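You operate a simulated robot arm through the tools that you are given. There is no shell and no other tool. Be economical: measure what you need, move in short steps, check, and stop when the job is done.

You run a simulated two-armed robot. Do the job below in one go: nothing can be reset, and whatever is moved stays where it is left.

JOB
Wipe the coffee stain off the green tray, then stand the pink jar on it.
Fine: hold the tray while you wipe with the orange pad; pad in the green drawer, drawer shut.

The check looks at the end state, three seconds after you hand in, the way a careful person would. Anything else that was tipped, shoved, dropped, spilled or broken makes it a failure.

ROBOT AND FRAMES
Two 7-joint arms with two-finger parallel grippers on one trunk that stands fixed in place. Base frame: the origin is at the foot of the trunk, x ahead of it, y to its left, z up. Units: mm, rad, N and s.
The left shoulder is at [70, 163, 1220], the right one opposite. With the tool pointing down near the work surface each hand reaches from about 360 to 880 mm from the base axis, measured 20 degrees to its own side. Payload 3.43 kg a hand.
The tool frame of a hand sits at the grasp point between the pads (the TCP): z along the fingers, y along the line on which they close. The tips reach 34 mm beyond it. Largest opening 128 mm; finger width 24, thickness 12; the body of the gripper, 48 by 130 mm, starts 96 mm behind the TCP.
Orientation is told as [roll, pitch, yaw] about the base's x, y, z axes, in that order, counted from this pose: with the fingers straight down and closing along the base's y, the tool's x points along the base's -x, its y along +y and its z along -z.

CONTROLS
- The arms move only by the tool apply_moves. It takes "left_series", "right_series" or both (then of equal length, played together; a hand with none holds still); each is one flat list of numbers, 6 for each row, row after row: the shift along the tool's x, y, z in mm, then the turn, a rotation vector about the tool's x, y, z in rad. In form: [dx, dy, dz, ax, ay, az, dx, dy, dz, ax, ay, az, ...]. A call has 1 to 10 rows; each row shifts and turns the commanded pose from where the row before left it, along the tool's axes as they then stand. "left_jaw" and "right_jaw" are, for a hand that has rows, the opening, from 0 (shut) to 1 (fully open), set as the call begins (left out, the last holds). A row lasts 0.2 s, in which the tool goes at most 50 mm and 0.15 rad; a call with a longer step from one row to the next is refused whole, and so is a gripper value outside its range. A pose out of reach is approached as far as the arm can. The call stops where the force on the tool passes 90 N (or 10 N more than at its start, if that is more) or the arm is blocked; 0.2 s more then pass. The fingers move at their own pace (about 153 mm/s each) and stop on an object; they squeeze with about 22 N. The grip force told is the motor's: it shows also when the fingers shut on nothing. Time passes only in rows, and 0.2 s behind the last, so rows that do not move let the fingers close. It gives the time, the measured TCP pose, the force on the tool (base axes), the opening and the grip force at its end, in the units of the frame above (readings bear some noise).
- Cameras (640 x 400 px; columns grow to the right, rows downward): "scene" is now at [124, 44.9, 1427.8]; the picture's right is [0.58, -0.82, 0.00], its down [-0.62, -0.44, -0.65] and it looks along [0.53, 0.38, -0.76] (base axes); focal length 312 px, centre (320, 200). "left" rides on the left gripper at [76, 11, -160] in its tool frame; the picture's right is [-0.15, 0.99, 0.00], its down [-0.88, -0.13, -0.46] and it looks along [-0.45, -0.07, 0.89] (tool axes); focal length 234 px, centre (320, 200). "right" rides on the right gripper at [76, -11, -160] in its tool frame; the picture's right is [0.15, 0.99, 0.00], its down [-0.88, 0.13, -0.46] and it looks along [-0.45, 0.07, 0.89] (tool axes); focal length 234 px, centre (320, 200). There is no depth. A picture from a camera that has moved, and an enlarged one, comes with that camera's place and axes in the base frame and with its lens. The place of the scene camera against the robot may be out by one fixed shift of up to 18 mm in any direction.
- grab_frame(camera): a new picture of that camera. The clock stands still meanwhile.
- move_column(by): slides the trunk up (or, below 0, down) by that many mm; the arms and the scene camera ride with it, the base frame stays. It gives what a move gives, with no picture.
- pan_tilt(pan, tilt): turns the head with the scene camera to pan (to the left, within 1.501 rad either way) and tilt (down, from -0.506 to 1.204), counted from straight ahead of the robot. It gives what a move gives.
- close_up(camera, box): a new picture of the part [left, top, right, bottom] of that camera's present view, enlarged. The clock stands still meanwhile.
- hand_in(): hands the job in; it is judged then, once.

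Work in short steps. Places have to be worked out from the pictures, the camera data and where the tool is seen: move nearer, look again, correct. Check each grasp and each placing, and mend what went wrong. You have 120 turns and 74 pictures in all, those below and enlarged ones among them. Open the grippers and draw the arms clear of the work before you hand the job in, unless the task says otherwise; then end with one line.

The tools are called after "Request:" as name(argument=value, ...) on one line, values as JSON. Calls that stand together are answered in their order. apply_moves: Moves the arms, as the interface text tells. Its arguments: {"type":"object","properties":{"left_series":{"type":"array","items":{"type":"number"}},"left_jaw":{"type":"number"},"right_series":{"type":"array","items":{"type":"number"}},"right_jaw":{"type":"number"}},"required":[]} The other tools are called the same way: move_column (by) slides the trunk up or down; pan_tilt (pan, tilt) turns the head that bears the scene camera; grab_frame (camera) takes a picture; close_up (camera, box) takes an enlarged picture of a part of a camera's view; hand_in () hands the job in.

At the start:

```text
time_s: 0.0
left_tcp_pos: [367.5, 501.5, 1106.2]
left_tcp_rot: [-0.001, 0.0, -0.001]
left_wrist_force: [0.1, 0.8, 0.0]
left_finger_gap: 128.2
left_grip_force: 0.1
right_tcp_pos: [589.1, 117.6, 1095.1]
right_tcp_rot: [-0.002, 0.001, 0.0]
right_wrist_force: [0.0, 0.6, -0.1]
right_finger_gap: 128.1
right_grip_force: 0.1
trunk travel left (down, up): [-700.0, 240.0]
head pan, tilt: [0.616, 0.862]
```

scene: 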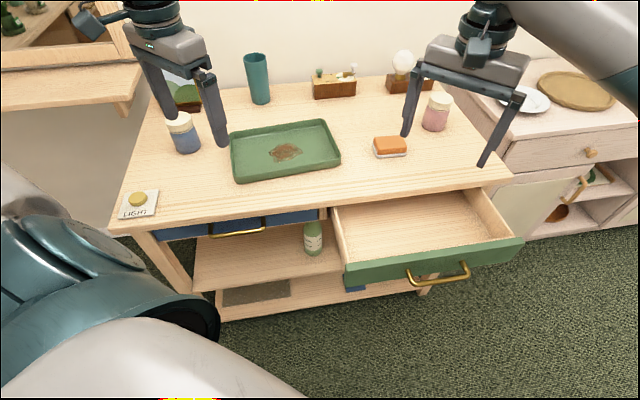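
right: 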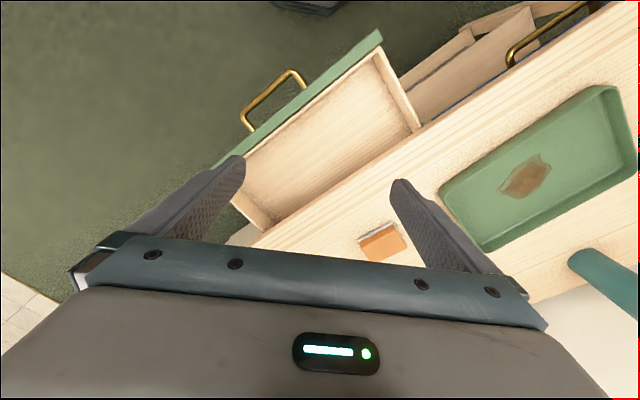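
left: 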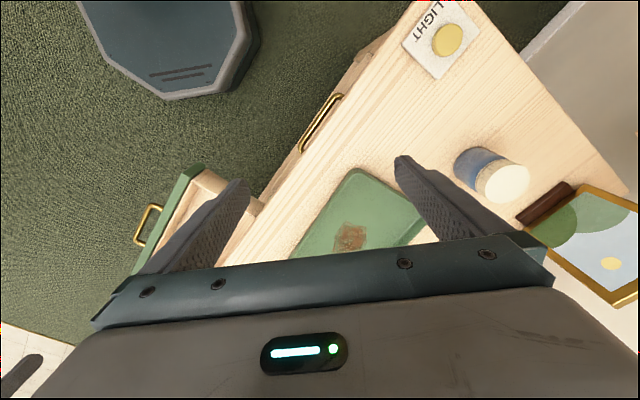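

I'll start with enlarged views of the tray, pad, jar and drawer.

Request:
close_up(camera="scene", box=[340, 60, 500, 180])

Request:
close_up(camera="scene", box=[200, 90, 380, 200])

Request:
close_up(camera="scene", box=[300, 160, 540, 310])

```text
3.33 times, centred on (420, 120) of scene
camera zoom: at [124.0, 44.9, 1427.8], right [0.58, -0.82, 0.0], down [-0.62, -0.44, -0.65], along [0.53, 0.38, -0.76], focal length 1040 px, centre (-13, 467)
```

zoom: 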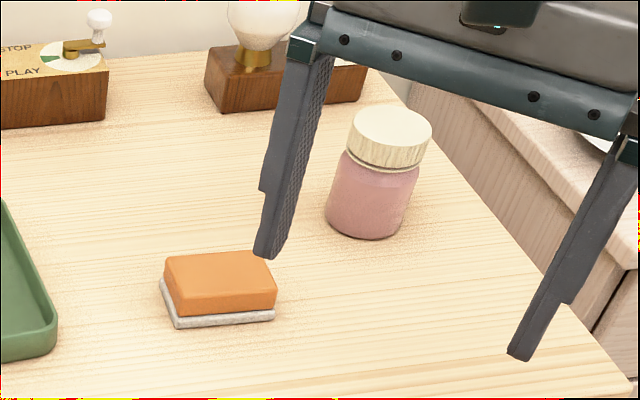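

```text
3.56 times, centred on (290, 145) of scene
camera zoom: at [124.0, 44.9, 1427.8], right [0.58, -0.82, 0.0], down [-0.62, -0.44, -0.65], along [0.53, 0.38, -0.76], focal length 1109 px, centre (427, 396)
```

zoom: 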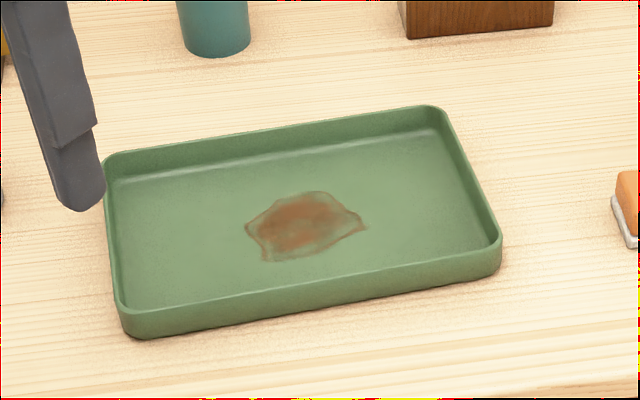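

```text
2.67 times, centred on (420, 235) of scene
camera zoom: at [124.0, 44.9, 1427.8], right [0.58, -0.82, 0.0], down [-0.62, -0.44, -0.65], along [0.53, 0.38, -0.76], focal length 832 px, centre (53, 107)
```

zoom: 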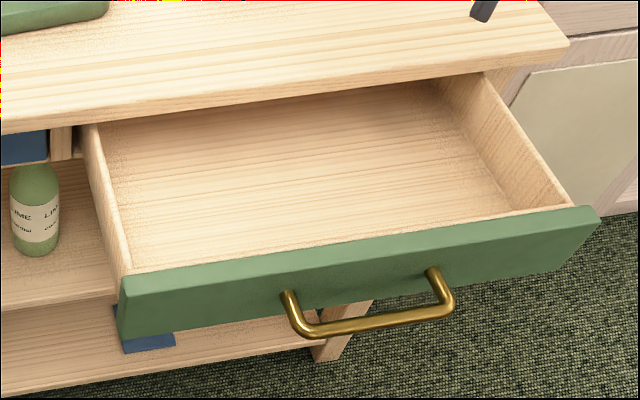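

The pad lies at about (820, 290) and the tray centre is near (640, 540). The jar is near (1010, 230), and the table is turned about 45°. I move both hands to hover near their targets.

Request:
apply_moves(right_series=[-30, 23, 13.6, 0, 0, 0, -30, 23, 13.6, 0, 0, 0, -30, 23, 13.6, 0, 0, 0, -30, 23, 13.6, 0, 0, 0, -30, 23, 13.6, 0, 0, 0, -30, 23, 13.6, 0, 0, 0, -30, 23, 13.6, 0, 0, 0], left_series=[-17, 17, 11.4, 0, 0, 0, -17, 17, 11.4, 0, 0, 0, -17, 17, 11.4, 0, 0, 0, -17, 17, 11.4, 0, 0, 0, -17, 17, 11.4, 0, 0, 0, -17, 17, 11.4, 0, 0, 0, -17, 17, 11.4, 0, 0, 0])

Request:
apply_moves(right_series=[0, 0, 0, 0, 0, -0.131, 0, 0, 0, 0, 0, -0.131, 0, 0, 0, 0, 0, -0.131, 0, 0, 0, 0, 0, -0.131, 0, 0, 0, 0, 0, -0.131, 0, 0, 0, 0, 0, -0.131], left_series=[0, 0, 0, 0, 0, -0.131, 0, 0, 0, 0, 0, -0.131, 0, 0, 0, 0, 0, -0.131, 0, 0, 0, 0, 0, -0.131, 0, 0, 0, 0, 0, -0.131, 0, 0, 0, 0, 0, -0.131])

Request:
grab_frame(camera="right")

Request:
grab_frame(camera="left")

```text
time_s: 1.6
left_tcp_pos: [489.8, 620.2, 1023.2]
left_tcp_rot: [0.0, 0.001, 0.001]
left_wrist_force: [-0.5, 0.9, 0.7]
left_finger_gap: 128.0
left_grip_force: 0.1
right_tcp_pos: [690.0, 195.5, 1053.2]
right_tcp_rot: [-0.001, 0.001, 0.001]
right_wrist_force: [0.5, -0.6, -0.2]
right_finger_gap: 128.1
right_grip_force: 0.0
right hand out of reach, approached as far as the arm can: row 4, 5, 6, 7
trunk travel left (down, up): [-700.0, 240.0]
head pan, tilt: [0.616, 0.862]
```

```text
time_s: 3.0
left_tcp_pos: [486.7, 621.2, 1025.9]
left_tcp_rot: [0.0, 0.0, 0.789]
left_wrist_force: [-0.2, 0.2, -0.2]
left_finger_gap: 128.0
left_grip_force: 0.0
right_tcp_pos: [689.2, 195.1, 1052.5]
right_tcp_rot: [-0.002, 0.002, 0.788]
right_wrist_force: [0.6, 0.1, 0.0]
right_finger_gap: 127.8
right_grip_force: 0.0
trunk travel left (down, up): [-700.0, 240.0]
head pan, tilt: [0.616, 0.862]
```

```text
67 pictures are left
camera right: at [643.7, 133.7, 1211.2], right [-0.81, 0.59, 0.0], down [0.53, 0.72, 0.46], along [0.27, 0.37, -0.89], focal length 234 px, centre (320, 200)
```

right: 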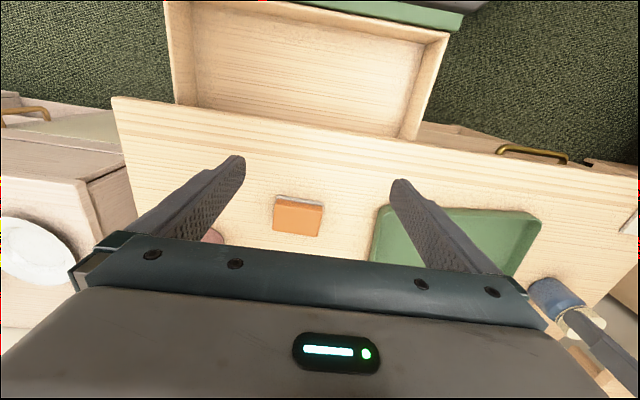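

```text
66 pictures are left
camera left: at [426.0, 576.1, 1185.9], right [-0.6, 0.8, 0.0], down [0.71, 0.53, 0.46], along [0.36, 0.27, -0.89], focal length 234 px, centre (320, 200)
```

left: 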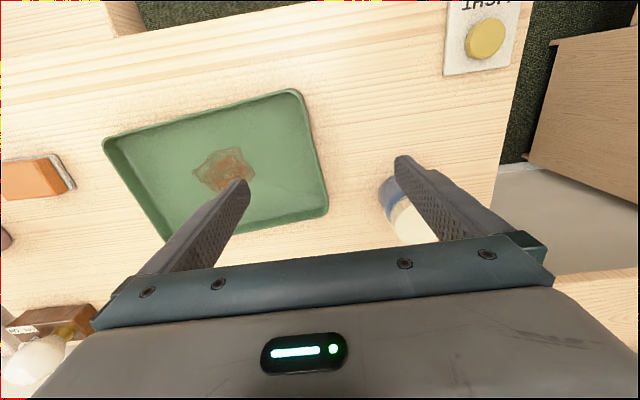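

The right arm cannot reach the pad with its tool down, and the left arm is nearer to it. So the left will wipe and the right will hold the tray's right rim. I retract the right hand, raise the left, then lower the trunk.

Request:
apply_moves(right_series=[45, 0, -12, 0, 0, 0, 45, 0, -12, 0, 0, 0, 45, 0, -12, 0, 0, 0, 45, 0, -12, 0, 0, 0, 45, 0, -12, 0, 0, 0, 45, 0, -12, 0, 0, 0], left_series=[0, 0, -22, 0, 0, 0, 0, 0, -22, 0, 0, 0, 0, 0, -22, 0, 0, 0, 0, 0, -22, 0, 0, 0, 0, 0, -22, 0, 0, 0, 0, 0, -22, 0, 0, 0])

Request:
move_column(by=-150)

Request:
apply_moves(left_series=[0, -40, 0, 0, 0, 0, 0, -40, 0, 0, 0, 0, 0, -40, 0, 0, 0, 0, 0, -40, 0, 0, 0, 0, 0, -40, 0, 0, 0, 0, 0, -40, 0, 0, 0, 0, 0, -40, 0, 0, 0, 0, 0, -40, 0, 0, 0, 0, 0, -40, 0, 0, 0, 0])

Request:
grab_frame(camera="left")

```text
time_s: 4.4
left_tcp_pos: [486.0, 618.3, 1157.7]
left_tcp_rot: [0.001, -0.001, 0.788]
left_wrist_force: [-0.7, -0.4, 0.2]
left_finger_gap: 128.0
left_grip_force: 0.1
right_tcp_pos: [492.9, 4.2, 1125.5]
right_tcp_rot: [0.0, -0.001, 0.788]
right_wrist_force: [0.0, -0.4, -0.2]
right_finger_gap: 128.0
right_grip_force: 0.0
trunk travel left (down, up): [-700.0, 240.0]
head pan, tilt: [0.616, 0.862]
```

```text
time_s: 6.2
left_tcp_pos: [486.0, 618.9, 1007.6]
left_tcp_rot: [0.001, -0.001, 0.788]
left_wrist_force: [0.5, -0.1, -0.5]
left_finger_gap: 128.3
left_grip_force: 0.2
right_tcp_pos: [495.2, 6.7, 976.5]
right_tcp_rot: [0.0, -0.001, 0.786]
right_wrist_force: [0.8, -0.2, 0.2]
right_finger_gap: 128.1
right_grip_force: 0.1
trunk travel left (down, up): [-550.0, 390.0]
head pan, tilt: [0.616, 0.862]
```

```text
time_s: 8.2
left_tcp_pos: [744.0, 369.0, 1003.7]
left_tcp_rot: [0.005, 0.004, 0.788]
left_wrist_force: [0.7, -0.1, -0.2]
left_finger_gap: 128.1
left_grip_force: 0.1
right_tcp_pos: [497.8, 6.0, 973.9]
right_tcp_rot: [0.003, 0.002, 0.788]
right_wrist_force: [0.2, 0.5, -0.8]
right_finger_gap: 128.1
right_grip_force: 0.0
trunk travel left (down, up): [-550.0, 390.0]
head pan, tilt: [0.616, 0.862]
```

```text
65 pictures are left
camera left: at [684.3, 323.3, 1163.8], right [-0.6, 0.8, 0.0], down [0.71, 0.53, 0.45], along [0.36, 0.27, -0.89], focal length 234 px, centre (320, 200)
```

left: 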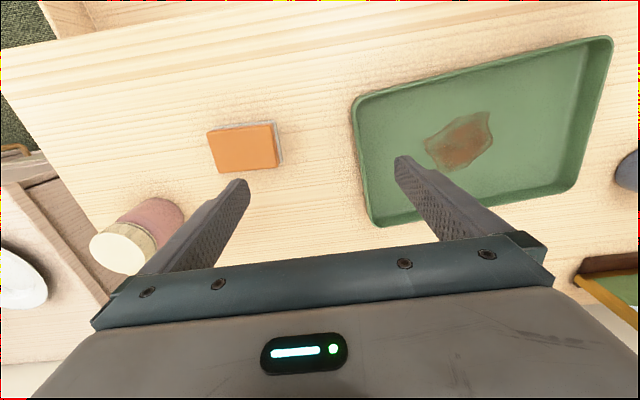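

The pad is now seen at about (812, 287), with its long axis near -49°. I go above it, still high.

Request:
apply_moves(left_series=[3.4, -35.3, 13, 0, 0, 0, 3.4, -35.3, 13, 0, 0, 0, 3.4, -35.3, 13, 0, 0, 0, 0, 0, 20, 0, 0, 0.07, 0, 0, 0, 0, 0, 0])

Request:
grab_frame(camera="left")

```text
time_s: 9.3
left_tcp_pos: [727.6, 314.4, 946.4]
left_tcp_rot: [-0.004, -0.001, 0.715]
left_wrist_force: [0.0, 0.3, -0.3]
left_finger_gap: 127.9
left_grip_force: 0.0
left hand out of reach, approached as far as the arm can: row 1, 2, 3
right_tcp_pos: [494.0, 5.9, 976.4]
right_tcp_rot: [0.0, -0.001, 0.786]
right_wrist_force: [0.1, -0.3, -0.4]
right_finger_gap: 128.2
right_grip_force: 0.1
trunk travel left (down, up): [-550.0, 390.0]
head pan, tilt: [0.616, 0.862]
```

```text
64 pictures are left
camera left: at [663.5, 272.9, 1106.0], right [-0.54, 0.84, 0.0], down [0.75, 0.48, 0.46], along [0.39, 0.24, -0.89], focal length 234 px, centre (320, 200)
```

left: 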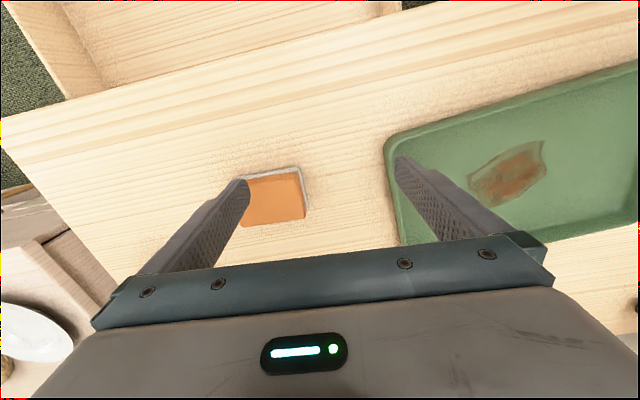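

The left hand stops short with its tool vertical. I pitch the tool forward by 0.5 rad, which brings the wrist nearer the shoulder, and then move over the pad.

Request:
apply_moves(left_series=[0, 0, 0, 0, -0.125, 0, 0, 0, 0, 0, -0.125, 0, 0, 0, 0, 0, -0.125, 0, 0, 0, 0, 0, -0.125, 0, -10.7, -25.2, 11.9, 0, 0, 0, -10.7, -25.2, 11.9, 0, 0, 0, -10.7, -25.2, 11.9, 0, 0, 0, 0, 0, 0, 0, 0, 0])

Request:
grab_frame(camera="left")

```text
time_s: 11.2
left_tcp_pos: [765.3, 317.6, 940.8]
left_tcp_rot: [-0.004, -0.498, 0.714]
left_wrist_force: [-0.1, -0.3, -0.5]
left_finger_gap: 128.1
left_grip_force: 0.1
left hand out of reach, approached as far as the arm can: row 6, 7
right_tcp_pos: [494.9, 5.7, 975.6]
right_tcp_rot: [0.001, 0.001, 0.786]
right_wrist_force: [-0.4, -0.4, 0.6]
right_finger_gap: 128.2
right_grip_force: 0.0
trunk travel left (down, up): [-550.0, 390.0]
head pan, tilt: [0.616, 0.862]
```

```text
63 pictures are left
camera left: at [650.5, 232.3, 1045.0], right [-0.55, 0.83, 0.07], down [0.5, 0.27, 0.82], along [0.66, 0.49, -0.57], focal length 234 px, centre (320, 200)
```

left: 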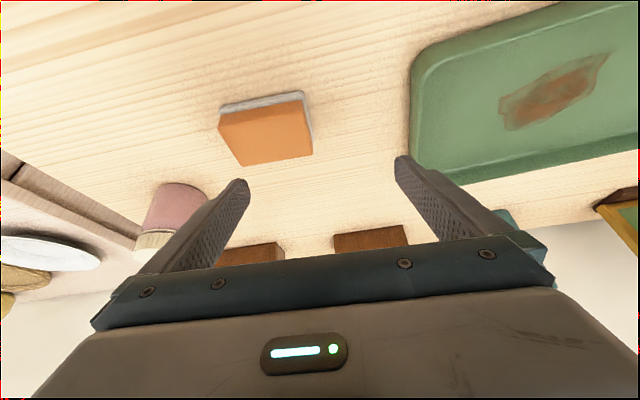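

The stops all fall at a yaw about 29° beyond the arm's bearing, so this looks like a wrist limit and not a reach limit. I return to vertical and turn the left hand the other way, to yaw -0.86, so it grips the pad across its short side.

Request:
apply_moves(left_series=[0, 0, 0, 0, 0.125, 0, 0, 0, 0, 0, 0.125, 0, 0, 0, 0, 0, 0.125, 0, 0, 0, 0, 0, 0.125, 0, 0, 0, 0, 0, 0, 0.145, 0, 0, 0, 0, 0, 0.145, 0, 0, 0, 0, 0, 0.145, 0, 0, 0, 0, 0, 0.145, 0, 0, 0, 0, 0, 0.145, 0, 0, 0, 0, 0, 0.145])

Request:
apply_moves(left_series=[0, 0, 0, 0, 0, 0.141, 0, 0, 0, 0, 0, 0.141, 0, 0, 0, 0, 0, 0.141, 0, 0, 0, 0, 0, 0.141, 0, 0, 0, 0, 0, 0.141, 0, 0, 0, 0, 0, 0])

```text
time_s: 13.3
left_tcp_pos: [735.0, 330.9, 941.7]
left_tcp_rot: [0.0, -0.002, -0.155]
left_wrist_force: [0.8, -0.6, 0.8]
left_finger_gap: 127.9
left_grip_force: 0.2
left hand out of reach, approached as far as the arm can: row 1, 2, 3, 4
right_tcp_pos: [494.3, 5.9, 974.8]
right_tcp_rot: [0.001, -0.001, 0.787]
right_wrist_force: [0.4, -0.2, -0.8]
right_finger_gap: 128.3
right_grip_force: 0.0
trunk travel left (down, up): [-550.0, 390.0]
head pan, tilt: [0.616, 0.862]
```

```text
time_s: 14.8
left_tcp_pos: [734.7, 331.4, 943.2]
left_tcp_rot: [0.002, 0.0, -0.86]
left_wrist_force: [0.3, -0.4, -0.6]
left_finger_gap: 127.9
left_grip_force: 0.0
right_tcp_pos: [494.9, 5.7, 974.6]
right_tcp_rot: [-0.001, 0.001, 0.787]
right_wrist_force: [-0.2, 0.4, 1.0]
right_finger_gap: 128.1
right_grip_force: 0.1
trunk travel left (down, up): [-550.0, 390.0]
head pan, tilt: [0.616, 0.862]
```

The yaw is now -0.86, so I try moving over the pad at this height.

Request:
apply_moves(left_series=[-28, 10, 0, 0, 0, 0, -28, 10, 0, 0, 0, 0, -28, 10, 0, 0, 0, 0, 0, 0, 0, 0, 0, 0])

```text
time_s: 15.8
left_tcp_pos: [731.2, 323.5, 947.5]
left_tcp_rot: [-0.001, -0.003, -0.857]
left_wrist_force: [-0.1, 1.0, 0.7]
left_finger_gap: 127.8
left_grip_force: 0.0
left hand out of reach, approached as far as the arm can: row 1, 2, 3
right_tcp_pos: [495.6, 5.2, 975.7]
right_tcp_rot: [-0.001, 0.0, 0.787]
right_wrist_force: [-0.3, -0.6, -0.1]
right_finger_gap: 128.1
right_grip_force: 0.1
trunk travel left (down, up): [-550.0, 390.0]
head pan, tilt: [0.616, 0.862]
```

The reach seems limited with the shoulder this low, so I raise the trunk back to where the stated reach applies and try again.

Request:
move_column(by=150)

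Request:
apply_moves(left_series=[0, 0, 40, 0, 0, 0, 0, 0, 40, 0, 0, 0, 0, 0, 40, 0, 0, 0, -24, 10, 20, 0, 0, 0, -24, 10, 20, 0, 0, 0, -24, 10, 10, 0, 0, 0, 0, 0, 0, 0, 0, 0])

```text
time_s: 17.5
left_tcp_pos: [733.3, 324.6, 1096.7]
left_tcp_rot: [0.001, -0.003, -0.859]
left_wrist_force: [0.7, -0.6, -0.2]
left_finger_gap: 128.2
left_grip_force: 0.1
right_tcp_pos: [495.1, 5.9, 1125.0]
right_tcp_rot: [0.0, 0.001, 0.788]
right_wrist_force: [0.3, 0.5, 0.1]
right_finger_gap: 128.1
right_grip_force: 0.2
trunk travel left (down, up): [-700.0, 240.0]
head pan, tilt: [0.616, 0.862]
```

```text
time_s: 19.1
left_tcp_pos: [705.1, 334.4, 972.8]
left_tcp_rot: [0.001, -0.001, -0.859]
left_wrist_force: [0.8, -0.2, 0.1]
left_finger_gap: 128.1
left_grip_force: 0.0
left hand out of reach, approached as far as the arm can: row 1, 2, 3, 4, 5, 6
right_tcp_pos: [495.4, 5.8, 1125.8]
right_tcp_rot: [-0.001, 0.001, 0.787]
right_wrist_force: [0.0, 0.1, 0.4]
right_finger_gap: 127.9
right_grip_force: 0.1
trunk travel left (down, up): [-700.0, 240.0]
head pan, tilt: [0.616, 0.862]
```

Reach shrinks when the shoulder is well above the hand. I check the arm's posture in the scene view before deciding.

Request:
grab_frame(camera="scene")

```text
62 pictures are left
camera scene: at [124.1, 44.8, 1427.8], right [0.58, -0.82, 0.0], down [-0.62, -0.44, -0.65], along [0.53, 0.38, -0.76], focal length 312 px, centre (320, 200)
```

scene: 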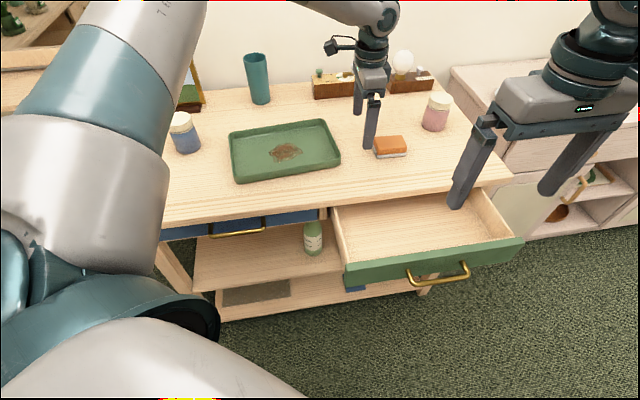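

The arm isn't fully stretched. Before moving the trunk again, I test how far the left hand gets over the pad when it is roughly level with the shoulder.

Request:
apply_moves(left_series=[0, 0, -45, 0, 0, 0, 0, 0, -45, 0, 0, 0, 0, 0, -45, 0, 0, 0, 0, 0, -45, 0, 0, 0, -35, 15, 0, 0, 0, 0, -35, 15, 0, 0, 0, 0, -35, 15, 0, 0, 0, 0, 0, 0, 0, 0, 0, 0])

```text
time_s: 20.9
left_tcp_pos: [732.6, 324.0, 1155.5]
left_tcp_rot: [-0.002, 0.001, -0.858]
left_wrist_force: [0.9, -0.5, -0.3]
left_finger_gap: 128.2
left_grip_force: 0.1
left hand out of reach, approached as far as the arm can: row 5, 6, 7
right_tcp_pos: [496.6, 5.6, 1126.0]
right_tcp_rot: [-0.002, 0.003, 0.788]
right_wrist_force: [0.6, -0.1, 0.7]
right_finger_gap: 127.7
right_grip_force: 0.2
trunk travel left (down, up): [-700.0, 240.0]
head pan, tilt: [0.616, 0.862]
```

I pull the left hand in with yaw 0, then extend it again straight towards the pad. This shows whether the posture was the limit.

Request:
apply_moves(left_series=[25, -40, 0, 0, 0, -0.143, 25, -40, 0, 0, 0, -0.143, 25, -40, 0, 0, 0, -0.143, 25, -30, 0, 0, 0, -0.143, 40, -20, 0, 0, 0, -0.143, 45, -10, 0, 0, 0, -0.143, 45, 0, 20, 0, 0, 0, 45, 0, 20, 0, 0, 0, 0, 0, 20, 0, 0, 0])

Request:
grab_frame(camera="scene")

```text
time_s: 22.9
left_tcp_pos: [382.9, 254.9, 1096.8]
left_tcp_rot: [0.001, -0.002, 0.0]
left_wrist_force: [-0.5, -0.3, 0.0]
left_finger_gap: 128.0
left_grip_force: 0.1
right_tcp_pos: [497.0, 3.0, 1124.3]
right_tcp_rot: [0.004, -0.001, 0.788]
right_wrist_force: [-0.3, -0.4, -0.6]
right_finger_gap: 128.0
right_grip_force: 0.1
trunk travel left (down, up): [-700.0, 240.0]
head pan, tilt: [0.616, 0.862]
```

```text
61 pictures are left
camera scene: at [125.8, 44.2, 1427.7], right [0.58, -0.82, 0.0], down [-0.62, -0.44, -0.65], along [0.53, 0.38, -0.76], focal length 312 px, centre (320, 200)
```

scene: 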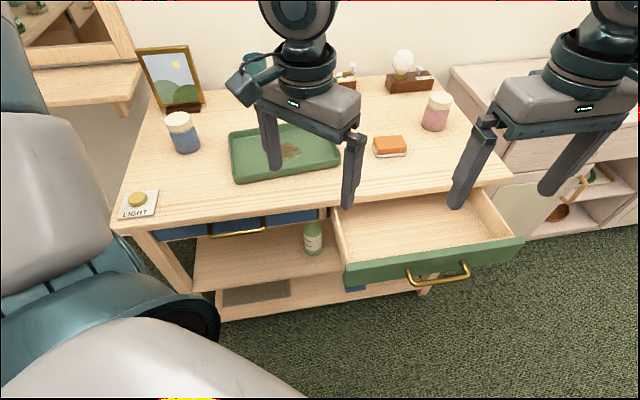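

Now I extend straight out.

Request:
apply_moves(left_series=[-45, 3.5, 8, 0, 0, 0, -45, 3.5, 8, 0, 0, 0, -45, 3.5, 8, 0, 0, 0, -45, 3.5, 8, 0, 0, 0, -45, 3.5, 8, 0, 0, 0, -45, 3.5, 8, 0, 0, 0, -45, 3.5, 8, 0, 0, 0, -45, 3.5, 8, 0, 0, 0, -45, 3.5, 8, 0, 0, 0, 0, 0, 0, 0, 0, 0])

Request:
grab_frame(camera="scene")

```text
time_s: 25.1
left_tcp_pos: [718.8, 311.7, 1038.8]
left_tcp_rot: [-0.002, -0.003, -0.002]
left_wrist_force: [0.5, -0.2, 0.9]
left_finger_gap: 128.0
left_grip_force: 0.2
left hand out of reach, approached as far as the arm can: row 8, 9
right_tcp_pos: [496.2, 4.4, 1124.1]
right_tcp_rot: [-0.001, 0.002, 0.787]
right_wrist_force: [0.4, -0.2, 0.1]
right_finger_gap: 127.8
right_grip_force: 0.0
trunk travel left (down, up): [-700.0, 240.0]
head pan, tilt: [0.616, 0.862]
```

```text
60 pictures are left
camera scene: at [124.8, 44.7, 1427.7], right [0.58, -0.82, 0.0], down [-0.62, -0.44, -0.65], along [0.53, 0.38, -0.76], focal length 312 px, centre (320, 200)
```

scene: 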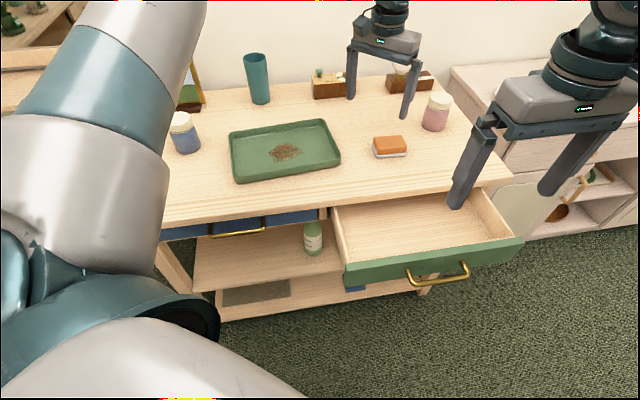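

The same limit appears at x≈720–735 with the tool vertical. I test a strong forward pitch of 1.0 rad at yaw 0 and then extend.

Request:
apply_moves(left_series=[0, 0, 0, 0, -0.143, 0, 0, 0, 0, 0, -0.143, 0, 0, 0, 0, 0, -0.143, 0, 0, 0, 0, 0, -0.143, 0, 0, 0, 0, 0, -0.143, 0, 0, 0, 0, 0, -0.143, 0, 0, 0, 0, 0, -0.143, 0, -21, 0, 34, 0, 0, 0, -21, 0, 34, 0, 0, 0, -21, 0, 34, 0, 0, 0])

Request:
apply_moves(left_series=[-21, 0, 34, 0, 0, 0, -21, 0, 34, 0, 0, 0, -21, 0, 34, 0, 0, 0, -21, 0, 34, 0, 0, 0, -21, 0, 34, 0, 0, 0, 0, 0, 0, 0, 0, 0])

```text
time_s: 27.3
left_tcp_pos: [838.0, 312.2, 1039.5]
left_tcp_rot: [-0.001, -1.0, -0.001]
left_wrist_force: [-0.8, 0.3, -0.3]
left_finger_gap: 127.9
left_grip_force: 0.1
right_tcp_pos: [496.7, 4.9, 1124.8]
right_tcp_rot: [0.001, 0.001, 0.789]
right_wrist_force: [0.7, 0.0, 0.1]
right_finger_gap: 128.2
right_grip_force: 0.1
trunk travel left (down, up): [-700.0, 240.0]
head pan, tilt: [0.616, 0.862]
```

```text
time_s: 28.7
left_tcp_pos: [918.2, 360.1, 1096.4]
left_tcp_rot: [-0.002, -1.0, 0.0]
left_wrist_force: [-0.7, -0.7, -0.8]
left_finger_gap: 127.9
left_grip_force: 0.0
left hand out of reach, approached as far as the arm can: row 1, 2, 3, 4, 5
right_tcp_pos: [494.9, 5.2, 1124.9]
right_tcp_rot: [-0.002, 0.001, 0.787]
right_wrist_force: [-0.5, -0.7, 0.7]
right_finger_gap: 128.0
right_grip_force: 0.1
trunk travel left (down, up): [-700.0, 240.0]
head pan, tilt: [0.616, 0.862]
```

Pitching forward extends the reach a lot, to x≈918. I go back above the pad with this pitch and test yawing towards the pad's axis.

Request:
apply_moves(left_series=[35, -24.3, -19.4, 0, 0, 0, 35, -24.3, -19.4, 0, 0, 0, 35, -24.3, -19.4, 0, 0, 0, 0, 0, 0, -0.121, 0, -0.0778, 0, 0, 0, -0.121, 0, -0.0778, 0, 0, 0, -0.121, 0, -0.0778, 0, 0, 0, -0.121, 0, -0.0778, 0, 0, 0, -0.121, 0, -0.0778, 0, 0, 0, 0, 0, 0])

```text
time_s: 30.7
left_tcp_pos: [762.6, 346.7, 1078.5]
left_tcp_rot: [-0.007, -0.999, 0.722]
left_wrist_force: [-0.1, 0.1, -0.6]
left_finger_gap: 127.9
left_grip_force: 0.2
left hand out of reach, approached as far as the arm can: row 5, 6, 7, 8
right_tcp_pos: [495.5, 4.8, 1125.5]
right_tcp_rot: [0.0, -0.002, 0.788]
right_wrist_force: [0.0, 0.4, -0.4]
right_finger_gap: 128.0
right_grip_force: 0.0
trunk travel left (down, up): [-700.0, 240.0]
head pan, tilt: [0.616, 0.862]
```

A positive yaw suits the right arm, because it lines up with that arm's bearing to the pad. So I switch: the right hand takes the pad pitched forward, and the left hand goes to the tray's left rim. Both reorient now.

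Request:
apply_moves(left_series=[0, 45, 0, 0, 0.125, 0, 0, 45, 0, 0, 0.125, 0, 0, 45, 0, 0, 0.125, 0, 0, 45, 0, 0, 0.125, 0, 0, 45, 0, 0, 0.125, 0, 0, 45, 0, 0, 0.125, 0, 0, 45, 0, 0, 0.125, 0, 0, 45, 0, 0, 0.125, 0], right_series=[0, 0, 0, 0, -0.125, 0, 0, 0, 0, 0, -0.125, 0, 0, 0, 0, 0, -0.125, 0, 0, 0, 0, 0, -0.125, 0, 0, 0, 0, 0, -0.125, 0, 0, 0, 0, 0, -0.125, 0, 0, 0, 0, 0, -0.125, 0, 0, 0, 0, 0, -0.125, 0])

```text
time_s: 32.5
left_tcp_pos: [526.1, 616.1, 1077.8]
left_tcp_rot: [-0.006, 0.002, 0.717]
left_wrist_force: [-0.8, 0.2, 1.3]
left_finger_gap: 128.0
left_grip_force: 0.2
right_tcp_pos: [501.2, 8.6, 1127.4]
right_tcp_rot: [0.0, -0.999, 0.788]
right_wrist_force: [-0.6, 0.9, -0.4]
right_finger_gap: 127.9
right_grip_force: 0.0
right hand out of reach, approached as far as the arm can: row 8
trunk travel left (down, up): [-700.0, 240.0]
head pan, tilt: [0.616, 0.862]
```

The right hand now extends towards the pad.

Request:
apply_moves(right_series=[-12.5, -2.7, 45.5, 0, 0, 0, -12.5, -2.7, 45.5, 0, 0, 0, -12.5, -2.7, 45.5, 0, 0, 0, -12.5, -2.7, 45.5, 0, 0, 0, -12.5, -2.7, 45.5, 0, 0, 0, -12.5, -2.7, 45.5, 0, 0, 0, -12.5, -2.7, 45.5, 0, 0, 0, -12.5, -2.7, 45.5, 0, 0, 0, -12.5, -2.7, 45.5, 0, 0, 0, 0, 0, 0, 0, 0, 0])

Request:
grab_frame(camera="right")

Request:
grab_frame(camera="scene")

```text
time_s: 34.7
left_tcp_pos: [526.4, 615.7, 1079.5]
left_tcp_rot: [-0.001, -0.002, 0.718]
left_wrist_force: [0.2, 0.1, -0.4]
left_finger_gap: 128.0
left_grip_force: 0.1
right_tcp_pos: [803.3, 275.8, 1001.1]
right_tcp_rot: [0.001, -0.999, 0.784]
right_wrist_force: [-0.1, 0.8, -0.2]
right_finger_gap: 128.0
right_grip_force: 0.0
trunk travel left (down, up): [-700.0, 240.0]
head pan, tilt: [0.616, 0.862]
```

```text
59 pictures are left
camera right: at [687.0, 144.3, 1023.2], right [-0.76, 0.64, -0.12], down [-0.03, 0.16, 0.99], along [0.65, 0.75, -0.1], focal length 234 px, centre (320, 200)
```

right: 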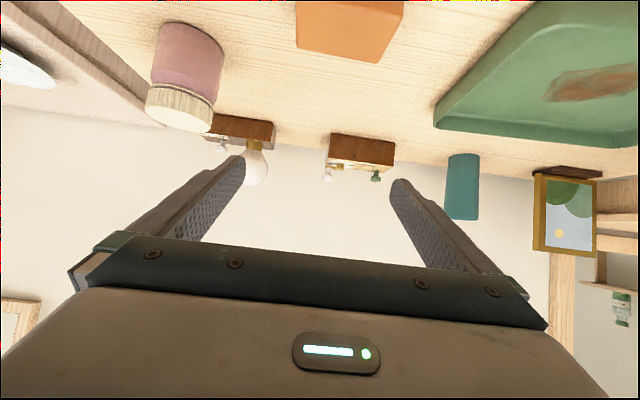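

```text
58 pictures are left
camera scene: at [123.9, 43.9, 1427.9], right [0.58, -0.82, 0.0], down [-0.62, -0.44, -0.65], along [0.53, 0.38, -0.76], focal length 312 px, centre (320, 200)
```

scene: 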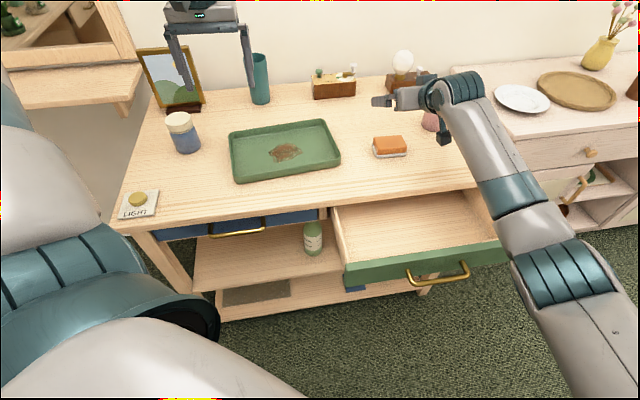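

The right hand is over the pad, which sits centred near (811, 287) and aligned with the current yaw. I lower the trunk 120 so the arm keeps this posture, then look.

Request:
move_column(by=-100)

Request:
grab_frame(camera="right")

Request:
grab_frame(camera="scene")

```text
time_s: 36.0
left_tcp_pos: [526.4, 616.5, 979.6]
left_tcp_rot: [-0.004, -0.003, 0.718]
left_wrist_force: [-0.4, -0.6, 0.6]
left_finger_gap: 127.8
left_grip_force: 0.0
right_tcp_pos: [803.2, 276.7, 900.9]
right_tcp_rot: [0.002, -0.999, 0.787]
right_wrist_force: [0.0, 0.5, 0.0]
right_finger_gap: 128.0
right_grip_force: 0.1
trunk travel left (down, up): [-600.0, 340.0]
head pan, tilt: [0.616, 0.862]
```

```text
57 pictures are left
camera right: at [686.8, 144.8, 923.5], right [-0.76, 0.64, -0.12], down [-0.03, 0.16, 0.99], along [0.65, 0.75, -0.1], focal length 234 px, centre (320, 200)
```

right: 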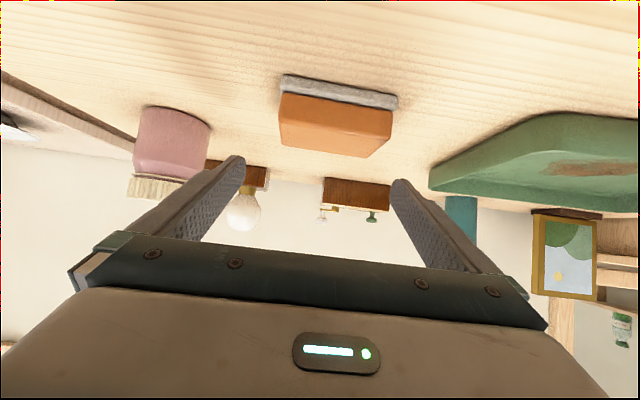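

```text
56 pictures are left
camera scene: at [123.8, 44.8, 1327.9], right [0.58, -0.82, 0.0], down [-0.62, -0.44, -0.65], along [0.53, 0.38, -0.76], focal length 312 px, centre (320, 200)
```

scene: 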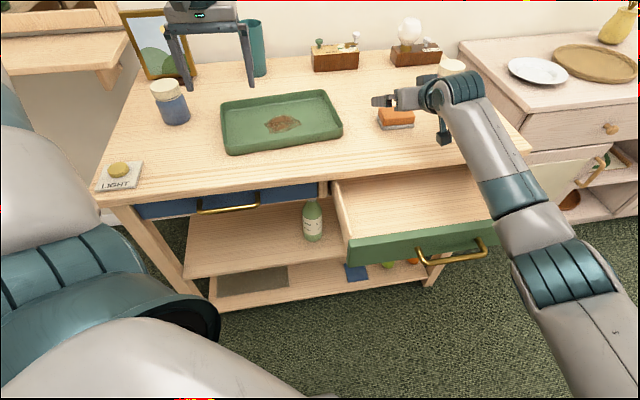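

The pad is centred at about (811, 290), with its top near z=850. I lower 44 mm with the jaws open around its ends.

Request:
apply_moves(right_series=[12.3, 1, 7.9, 0, 0, 0, 12.3, 1, 7.9, 0, 0, 0, 12.3, 1, 7.9, 0, 0, 0, 0, 0, 0, 0, 0, 0])

Request:
grab_frame(camera="right")

Request:
close_up(camera="scene", box=[340, 60, 500, 160])

```text
time_s: 37.0
left_tcp_pos: [525.6, 614.9, 979.4]
left_tcp_rot: [-0.002, -0.003, 0.717]
left_wrist_force: [-0.8, 0.7, -0.3]
left_finger_gap: 127.9
left_grip_force: 0.1
right_tcp_pos: [801.8, 275.6, 856.7]
right_tcp_rot: [-0.001, -1.0, 0.788]
right_wrist_force: [0.1, -0.8, 0.4]
right_finger_gap: 128.2
right_grip_force: 0.1
trunk travel left (down, up): [-600.0, 340.0]
head pan, tilt: [0.616, 0.862]
```

```text
55 pictures are left
camera right: at [684.7, 145.9, 878.8], right [-0.76, 0.64, -0.12], down [-0.03, 0.16, 0.99], along [0.65, 0.75, -0.1], focal length 234 px, centre (320, 200)
```

right: 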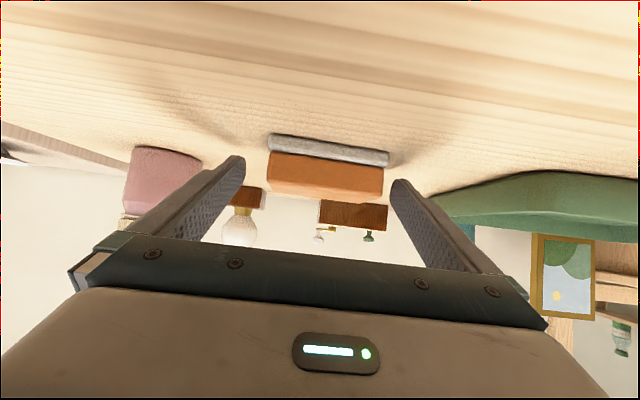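

```text
4.00 times, centred on (420, 110) of scene
camera zoom: at [123.9, 44.9, 1327.9], right [0.58, -0.82, 0.0], down [-0.62, -0.44, -0.65], along [0.53, 0.38, -0.76], focal length 1248 px, centre (-80, 560)
```

zoom: 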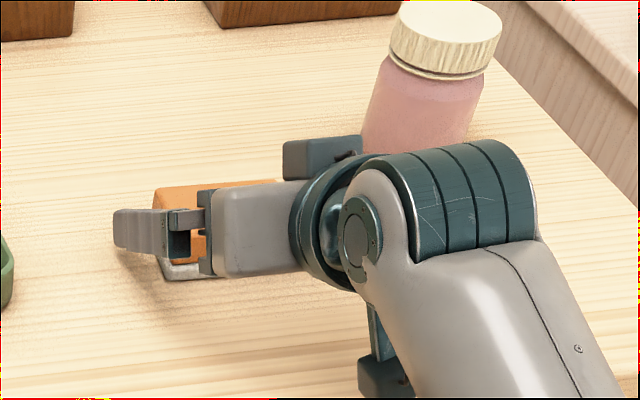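

The pad sits between the fingers but about 7 mm towards +y. I shift by that and close.

Request:
apply_moves(right_series=[0, 7, 0, 0, 0, 0, 0, 0, 0, 0, 0, 0])

Request:
apply_moves(right_series=[0, 0, 0, 0, 0, 0, 0, 0, 0, 0, 0, 0, 0, 0, 0, 0, 0, 0], right_jaw=0)

Request:
grab_frame(camera="right")

```text
time_s: 37.6
left_tcp_pos: [526.8, 616.7, 979.7]
left_tcp_rot: [-0.001, -0.001, 0.717]
left_wrist_force: [-0.3, 0.0, -1.2]
left_finger_gap: 127.9
left_grip_force: 0.0
right_tcp_pos: [795.3, 284.1, 856.7]
right_tcp_rot: [0.002, -0.997, 0.784]
right_wrist_force: [0.3, 0.9, 0.4]
right_finger_gap: 127.9
right_grip_force: 0.0
trunk travel left (down, up): [-600.0, 340.0]
head pan, tilt: [0.616, 0.862]
```

```text
time_s: 38.4
left_tcp_pos: [527.2, 615.9, 978.9]
left_tcp_rot: [-0.005, -0.003, 0.718]
left_wrist_force: [-0.6, 0.4, 0.2]
left_finger_gap: 128.2
left_grip_force: 0.1
right_tcp_pos: [795.6, 282.8, 856.4]
right_tcp_rot: [0.0, -1.001, 0.787]
right_wrist_force: [0.3, -0.3, 1.4]
right_finger_gap: 89.0
right_grip_force: 21.6
trunk travel left (down, up): [-600.0, 340.0]
head pan, tilt: [0.616, 0.862]
```

```text
53 pictures are left
camera right: at [679.3, 151.4, 878.6], right [-0.76, 0.64, -0.12], down [-0.03, 0.16, 0.99], along [0.65, 0.75, -0.1], focal length 234 px, centre (320, 200)
```

right: 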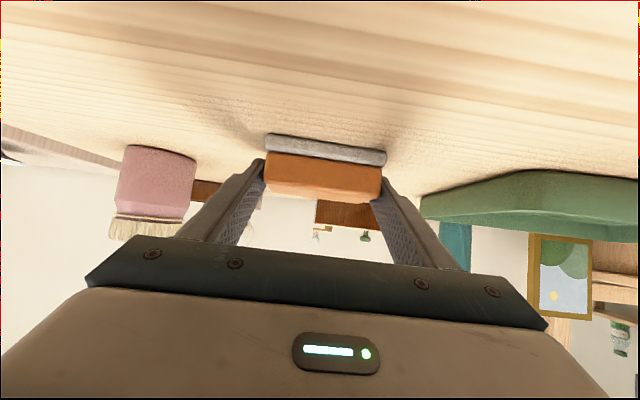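

The grasp holds: 89 mm gap at 21.6 N. I lift the pad 60 mm and look with the left camera at the tray's rim.

Request:
apply_moves(right_series=[-17, 0, -10.8, 0, 0, 0, -17, 0, -10.8, 0, 0, 0, -17, 0, -10.8, 0, 0, 0, 0, 0, 0, 0, 0, 0])

Request:
grab_frame(camera="left")

Request:
grab_frame(camera="right")

```text
time_s: 39.4
left_tcp_pos: [526.9, 615.6, 980.1]
left_tcp_rot: [-0.003, 0.001, 0.717]
left_wrist_force: [0.4, 0.2, -0.4]
left_finger_gap: 128.2
left_grip_force: 0.0
right_tcp_pos: [795.9, 283.1, 917.6]
right_tcp_rot: [-0.001, -0.997, 0.785]
right_wrist_force: [-0.1, 0.2, -0.3]
right_finger_gap: 89.0
right_grip_force: 22.0
trunk travel left (down, up): [-600.0, 340.0]
head pan, tilt: [0.616, 0.862]
```

```text
52 pictures are left
camera left: at [462.3, 575.2, 1138.8], right [-0.54, 0.84, 0.0], down [0.75, 0.48, 0.46], along [0.39, 0.25, -0.89], focal length 234 px, centre (320, 200)
```

left: 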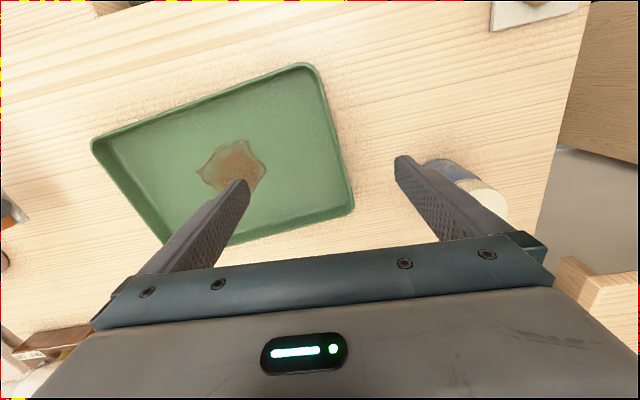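

```text
51 pictures are left
camera right: at [679.1, 151.9, 940.3], right [-0.76, 0.64, -0.12], down [-0.03, 0.16, 0.99], along [0.65, 0.75, -0.1], focal length 234 px, centre (320, 200)
```

right: 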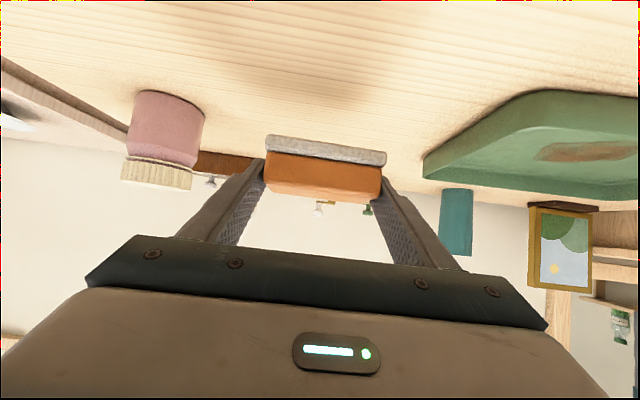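

The pad is held level. The tray's left wall midpoint is about (516, 637) and its rim is near z=850. I move the left hand so the fingers straddle that wall, still above it.

Request:
apply_moves(left_series=[1.5, 10.5, 0, 0, 0, 0, 1.5, 10.5, 0, 0, 0, 0, 0, 0, 40, 0, 0, 0, 0, 0, 38, 0, 0, 0, 0, 0, 0, 0, 0, 0])

Request:
grab_frame(camera="left")

Request:
close_up(camera="scene", box=[140, 40, 360, 180])

```text
time_s: 40.6
left_tcp_pos: [509.4, 628.8, 900.3]
left_tcp_rot: [0.0, -0.003, 0.718]
left_wrist_force: [0.5, -0.2, 0.3]
left_finger_gap: 128.0
left_grip_force: 0.1
right_tcp_pos: [795.3, 283.8, 918.6]
right_tcp_rot: [0.001, -0.999, 0.785]
right_wrist_force: [-0.1, 0.9, -0.7]
right_finger_gap: 89.1
right_grip_force: 22.8
trunk travel left (down, up): [-600.0, 340.0]
head pan, tilt: [0.616, 0.862]
```

```text
50 pictures are left
camera left: at [444.6, 588.5, 1059.4], right [-0.54, 0.84, 0.0], down [0.75, 0.48, 0.46], along [0.39, 0.25, -0.89], focal length 234 px, centre (320, 200)
```

left: 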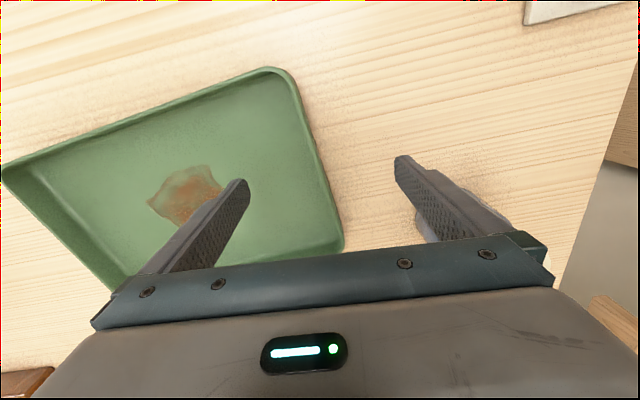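

```text
2.86 times, centred on (250, 110) of scene
camera zoom: at [123.8, 44.6, 1327.9], right [0.58, -0.82, 0.0], down [-0.62, -0.44, -0.65], along [0.53, 0.38, -0.76], focal length 891 px, centre (520, 457)
```

zoom: 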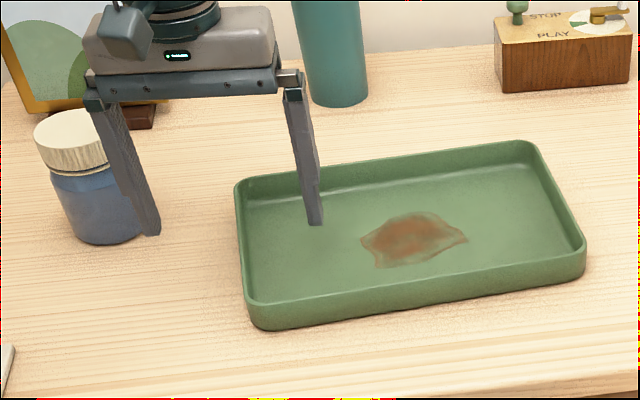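

The wall direction calls for a yaw of about 0.85. I turn by 0.13, shift 4 mm inward and descend to 866.

Request:
apply_moves(left_series=[0, 0, 0, 0, 0, -0.13, 0, -4, 0, 0, 0, 0, 0, 0, 12, 0, 0, 0, 0, 0, 12, 0, 0, 0, 0, 0, 10, 0, 0, 0, 0, 0, 0, 0, 0, 0])

Request:
grab_frame(camera="left")

```text
time_s: 42.0
left_tcp_pos: [513.5, 625.8, 865.5]
left_tcp_rot: [-0.002, 0.0, 0.849]
left_wrist_force: [0.6, -1.2, -0.6]
left_finger_gap: 128.2
left_grip_force: 0.1
right_tcp_pos: [794.0, 283.9, 919.0]
right_tcp_rot: [0.001, -1.001, 0.788]
right_wrist_force: [-0.8, -0.3, -1.2]
right_finger_gap: 89.0
right_grip_force: 21.7
trunk travel left (down, up): [-600.0, 340.0]
head pan, tilt: [0.616, 0.862]
```

```text
48 pictures are left
camera left: at [454.8, 576.9, 1025.8], right [-0.65, 0.76, 0.0], down [0.68, 0.57, 0.46], along [0.35, 0.29, -0.89], focal length 234 px, centre (320, 200)
```

left: 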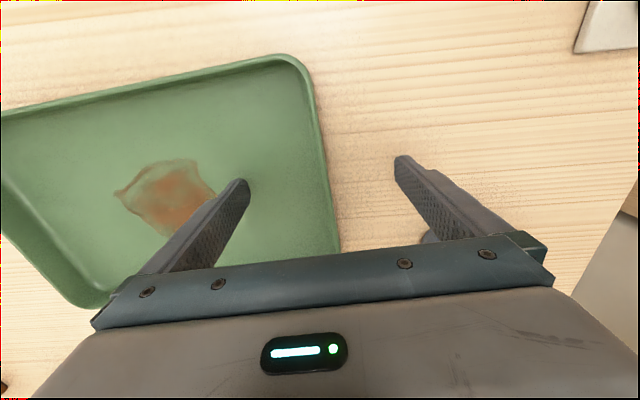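

The wall is centred between the fingers, so I close on it.

Request:
apply_moves(left_series=[0, 0, 0, 0, 0, 0, 0, 0, 0, 0, 0, 0, 0, 0, 0, 0, 0, 0, 0, 0, 0, 0, 0, 0], left_jaw=0)

Request:
grab_frame(camera="left")

Request:
grab_frame(camera="scene")

```text
time_s: 43.0
left_tcp_pos: [514.1, 626.4, 866.7]
left_tcp_rot: [-0.004, 0.0, 0.849]
left_wrist_force: [-0.4, 0.1, -0.7]
left_finger_gap: 3.6
left_grip_force: 21.9
right_tcp_pos: [795.2, 283.7, 918.3]
right_tcp_rot: [0.0, -1.0, 0.787]
right_wrist_force: [0.2, 0.9, -0.7]
right_finger_gap: 88.7
right_grip_force: 21.9
trunk travel left (down, up): [-600.0, 340.0]
head pan, tilt: [0.616, 0.862]
```

```text
47 pictures are left
camera left: at [454.9, 577.1, 1025.9], right [-0.65, 0.76, 0.0], down [0.68, 0.57, 0.46], along [0.35, 0.29, -0.89], focal length 234 px, centre (320, 200)
```

left: 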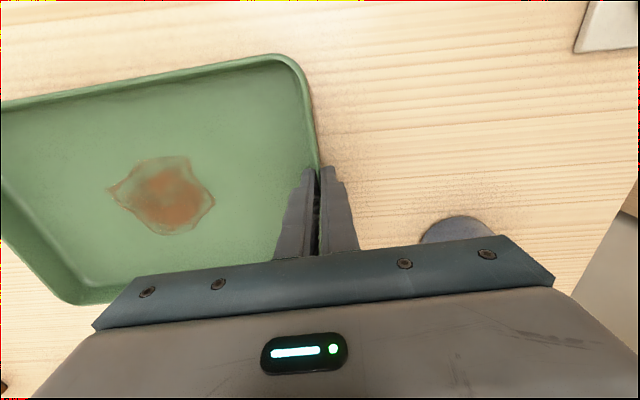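

```text
46 pictures are left
camera scene: at [124.1, 45.1, 1327.8], right [0.58, -0.82, 0.0], down [-0.62, -0.44, -0.65], along [0.53, 0.38, -0.76], focal length 312 px, centre (320, 200)
```

scene: 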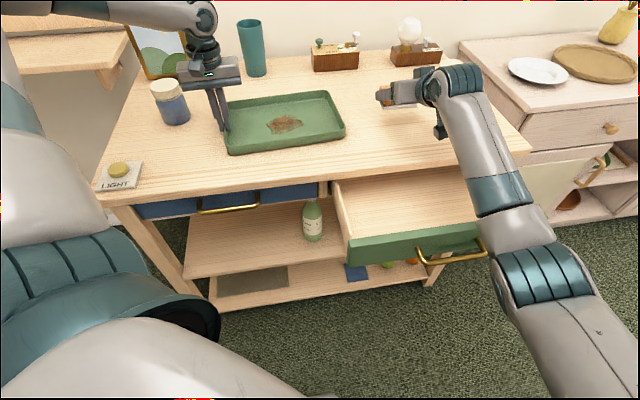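

The left hand grips the rim with a 3.6 mm gap. The stain is centred at about (625, 530). I carry the pad above it, with the pad's underside about 30 mm over the rim.

Request:
apply_moves(right_series=[-2.9, 42, 4.6, 0, 0, 0, -2.9, 42, 4.6, 0, 0, 0, -2.9, 42, 4.6, 0, 0, 0, -2.9, 42, 4.6, 0, 0, 0, -2.9, 42, 4.6, 0, 0, 0, -2.9, 42, 4.6, 0, 0, 0, -2.9, 42, 4.6, 0, 0, 0, 0, 0, 0, 0, 0, 0])

Request:
grab_frame(camera="scene")

Request:
grab_frame(camera="left")

```text
time_s: 44.8
left_tcp_pos: [514.1, 625.8, 867.3]
left_tcp_rot: [-0.004, 0.002, 0.847]
left_wrist_force: [0.8, -0.6, 0.5]
left_finger_gap: 3.9
left_grip_force: 21.4
right_tcp_pos: [693.5, 422.1, 917.8]
right_tcp_rot: [-0.001, -0.999, 0.785]
right_wrist_force: [0.1, 0.1, -0.7]
right_finger_gap: 89.1
right_grip_force: 21.7
right hand out of reach, approached as far as the arm can: row 5, 6, 7
trunk travel left (down, up): [-600.0, 340.0]
head pan, tilt: [0.616, 0.862]
```

```text
45 pictures are left
camera scene: at [124.2, 45.0, 1327.8], right [0.58, -0.82, 0.0], down [-0.62, -0.44, -0.65], along [0.53, 0.38, -0.76], focal length 312 px, centre (320, 200)
```

scene: 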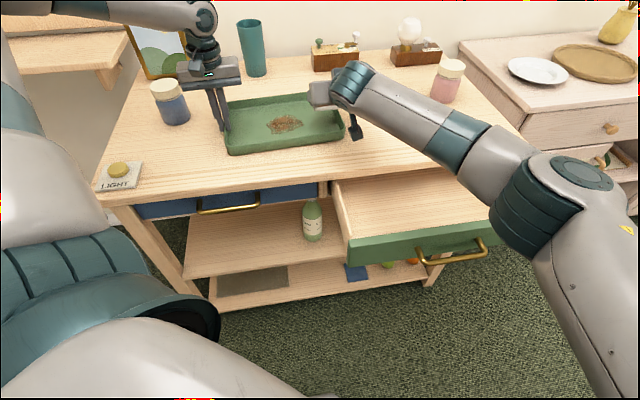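

```text
44 pictures are left
camera left: at [455.2, 576.9, 1025.9], right [-0.64, 0.76, 0.0], down [0.68, 0.57, 0.46], along [0.35, 0.29, -0.89], focal length 234 px, centre (320, 200)
```

left: 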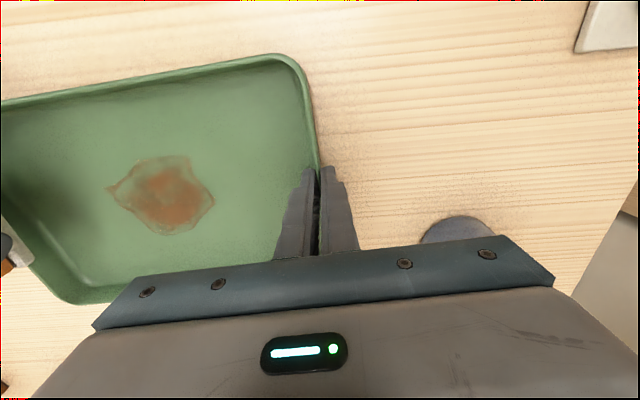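

The right arm stops short of the stain but can reach the tray's front-right floor. I'll set the pad down there, take it with the left hand, and hold the right wall with the right hand. First I move over that spot and descend.

Request:
apply_moves(right_series=[3.6, 33, -5.6, 0, 0, 0, 3.6, 33, -5.6, 0, 0, 0, 16, 0, 10.3, 0, 0, 0, 16, 0, 10.3, 0, 0, 0, 0, 0, 0, 0, 0, 0])

Request:
grab_frame(camera="right")

```text
time_s: 46.0
left_tcp_pos: [511.6, 624.0, 867.5]
left_tcp_rot: [-0.002, -0.002, 0.851]
left_wrist_force: [-0.2, -0.1, 0.2]
left_finger_gap: 3.6
left_grip_force: 22.3
right_tcp_pos: [668.9, 425.5, 882.1]
right_tcp_rot: [-0.004, -1.003, 0.79]
right_wrist_force: [0.5, -1.2, 13.8]
right_finger_gap: 89.5
right_grip_force: 21.6
right hand out of reach, approached as far as the arm can: row 1, 2
trunk travel left (down, up): [-600.0, 340.0]
head pan, tilt: [0.616, 0.862]
```

```text
43 pictures are left
camera right: at [552.8, 294.1, 903.3], right [-0.76, 0.64, -0.12], down [-0.03, 0.16, 0.99], along [0.65, 0.75, -0.1], focal length 234 px, centre (320, 200)
```

right: 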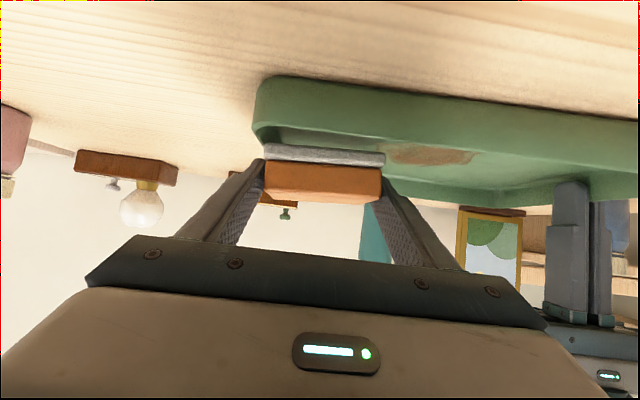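

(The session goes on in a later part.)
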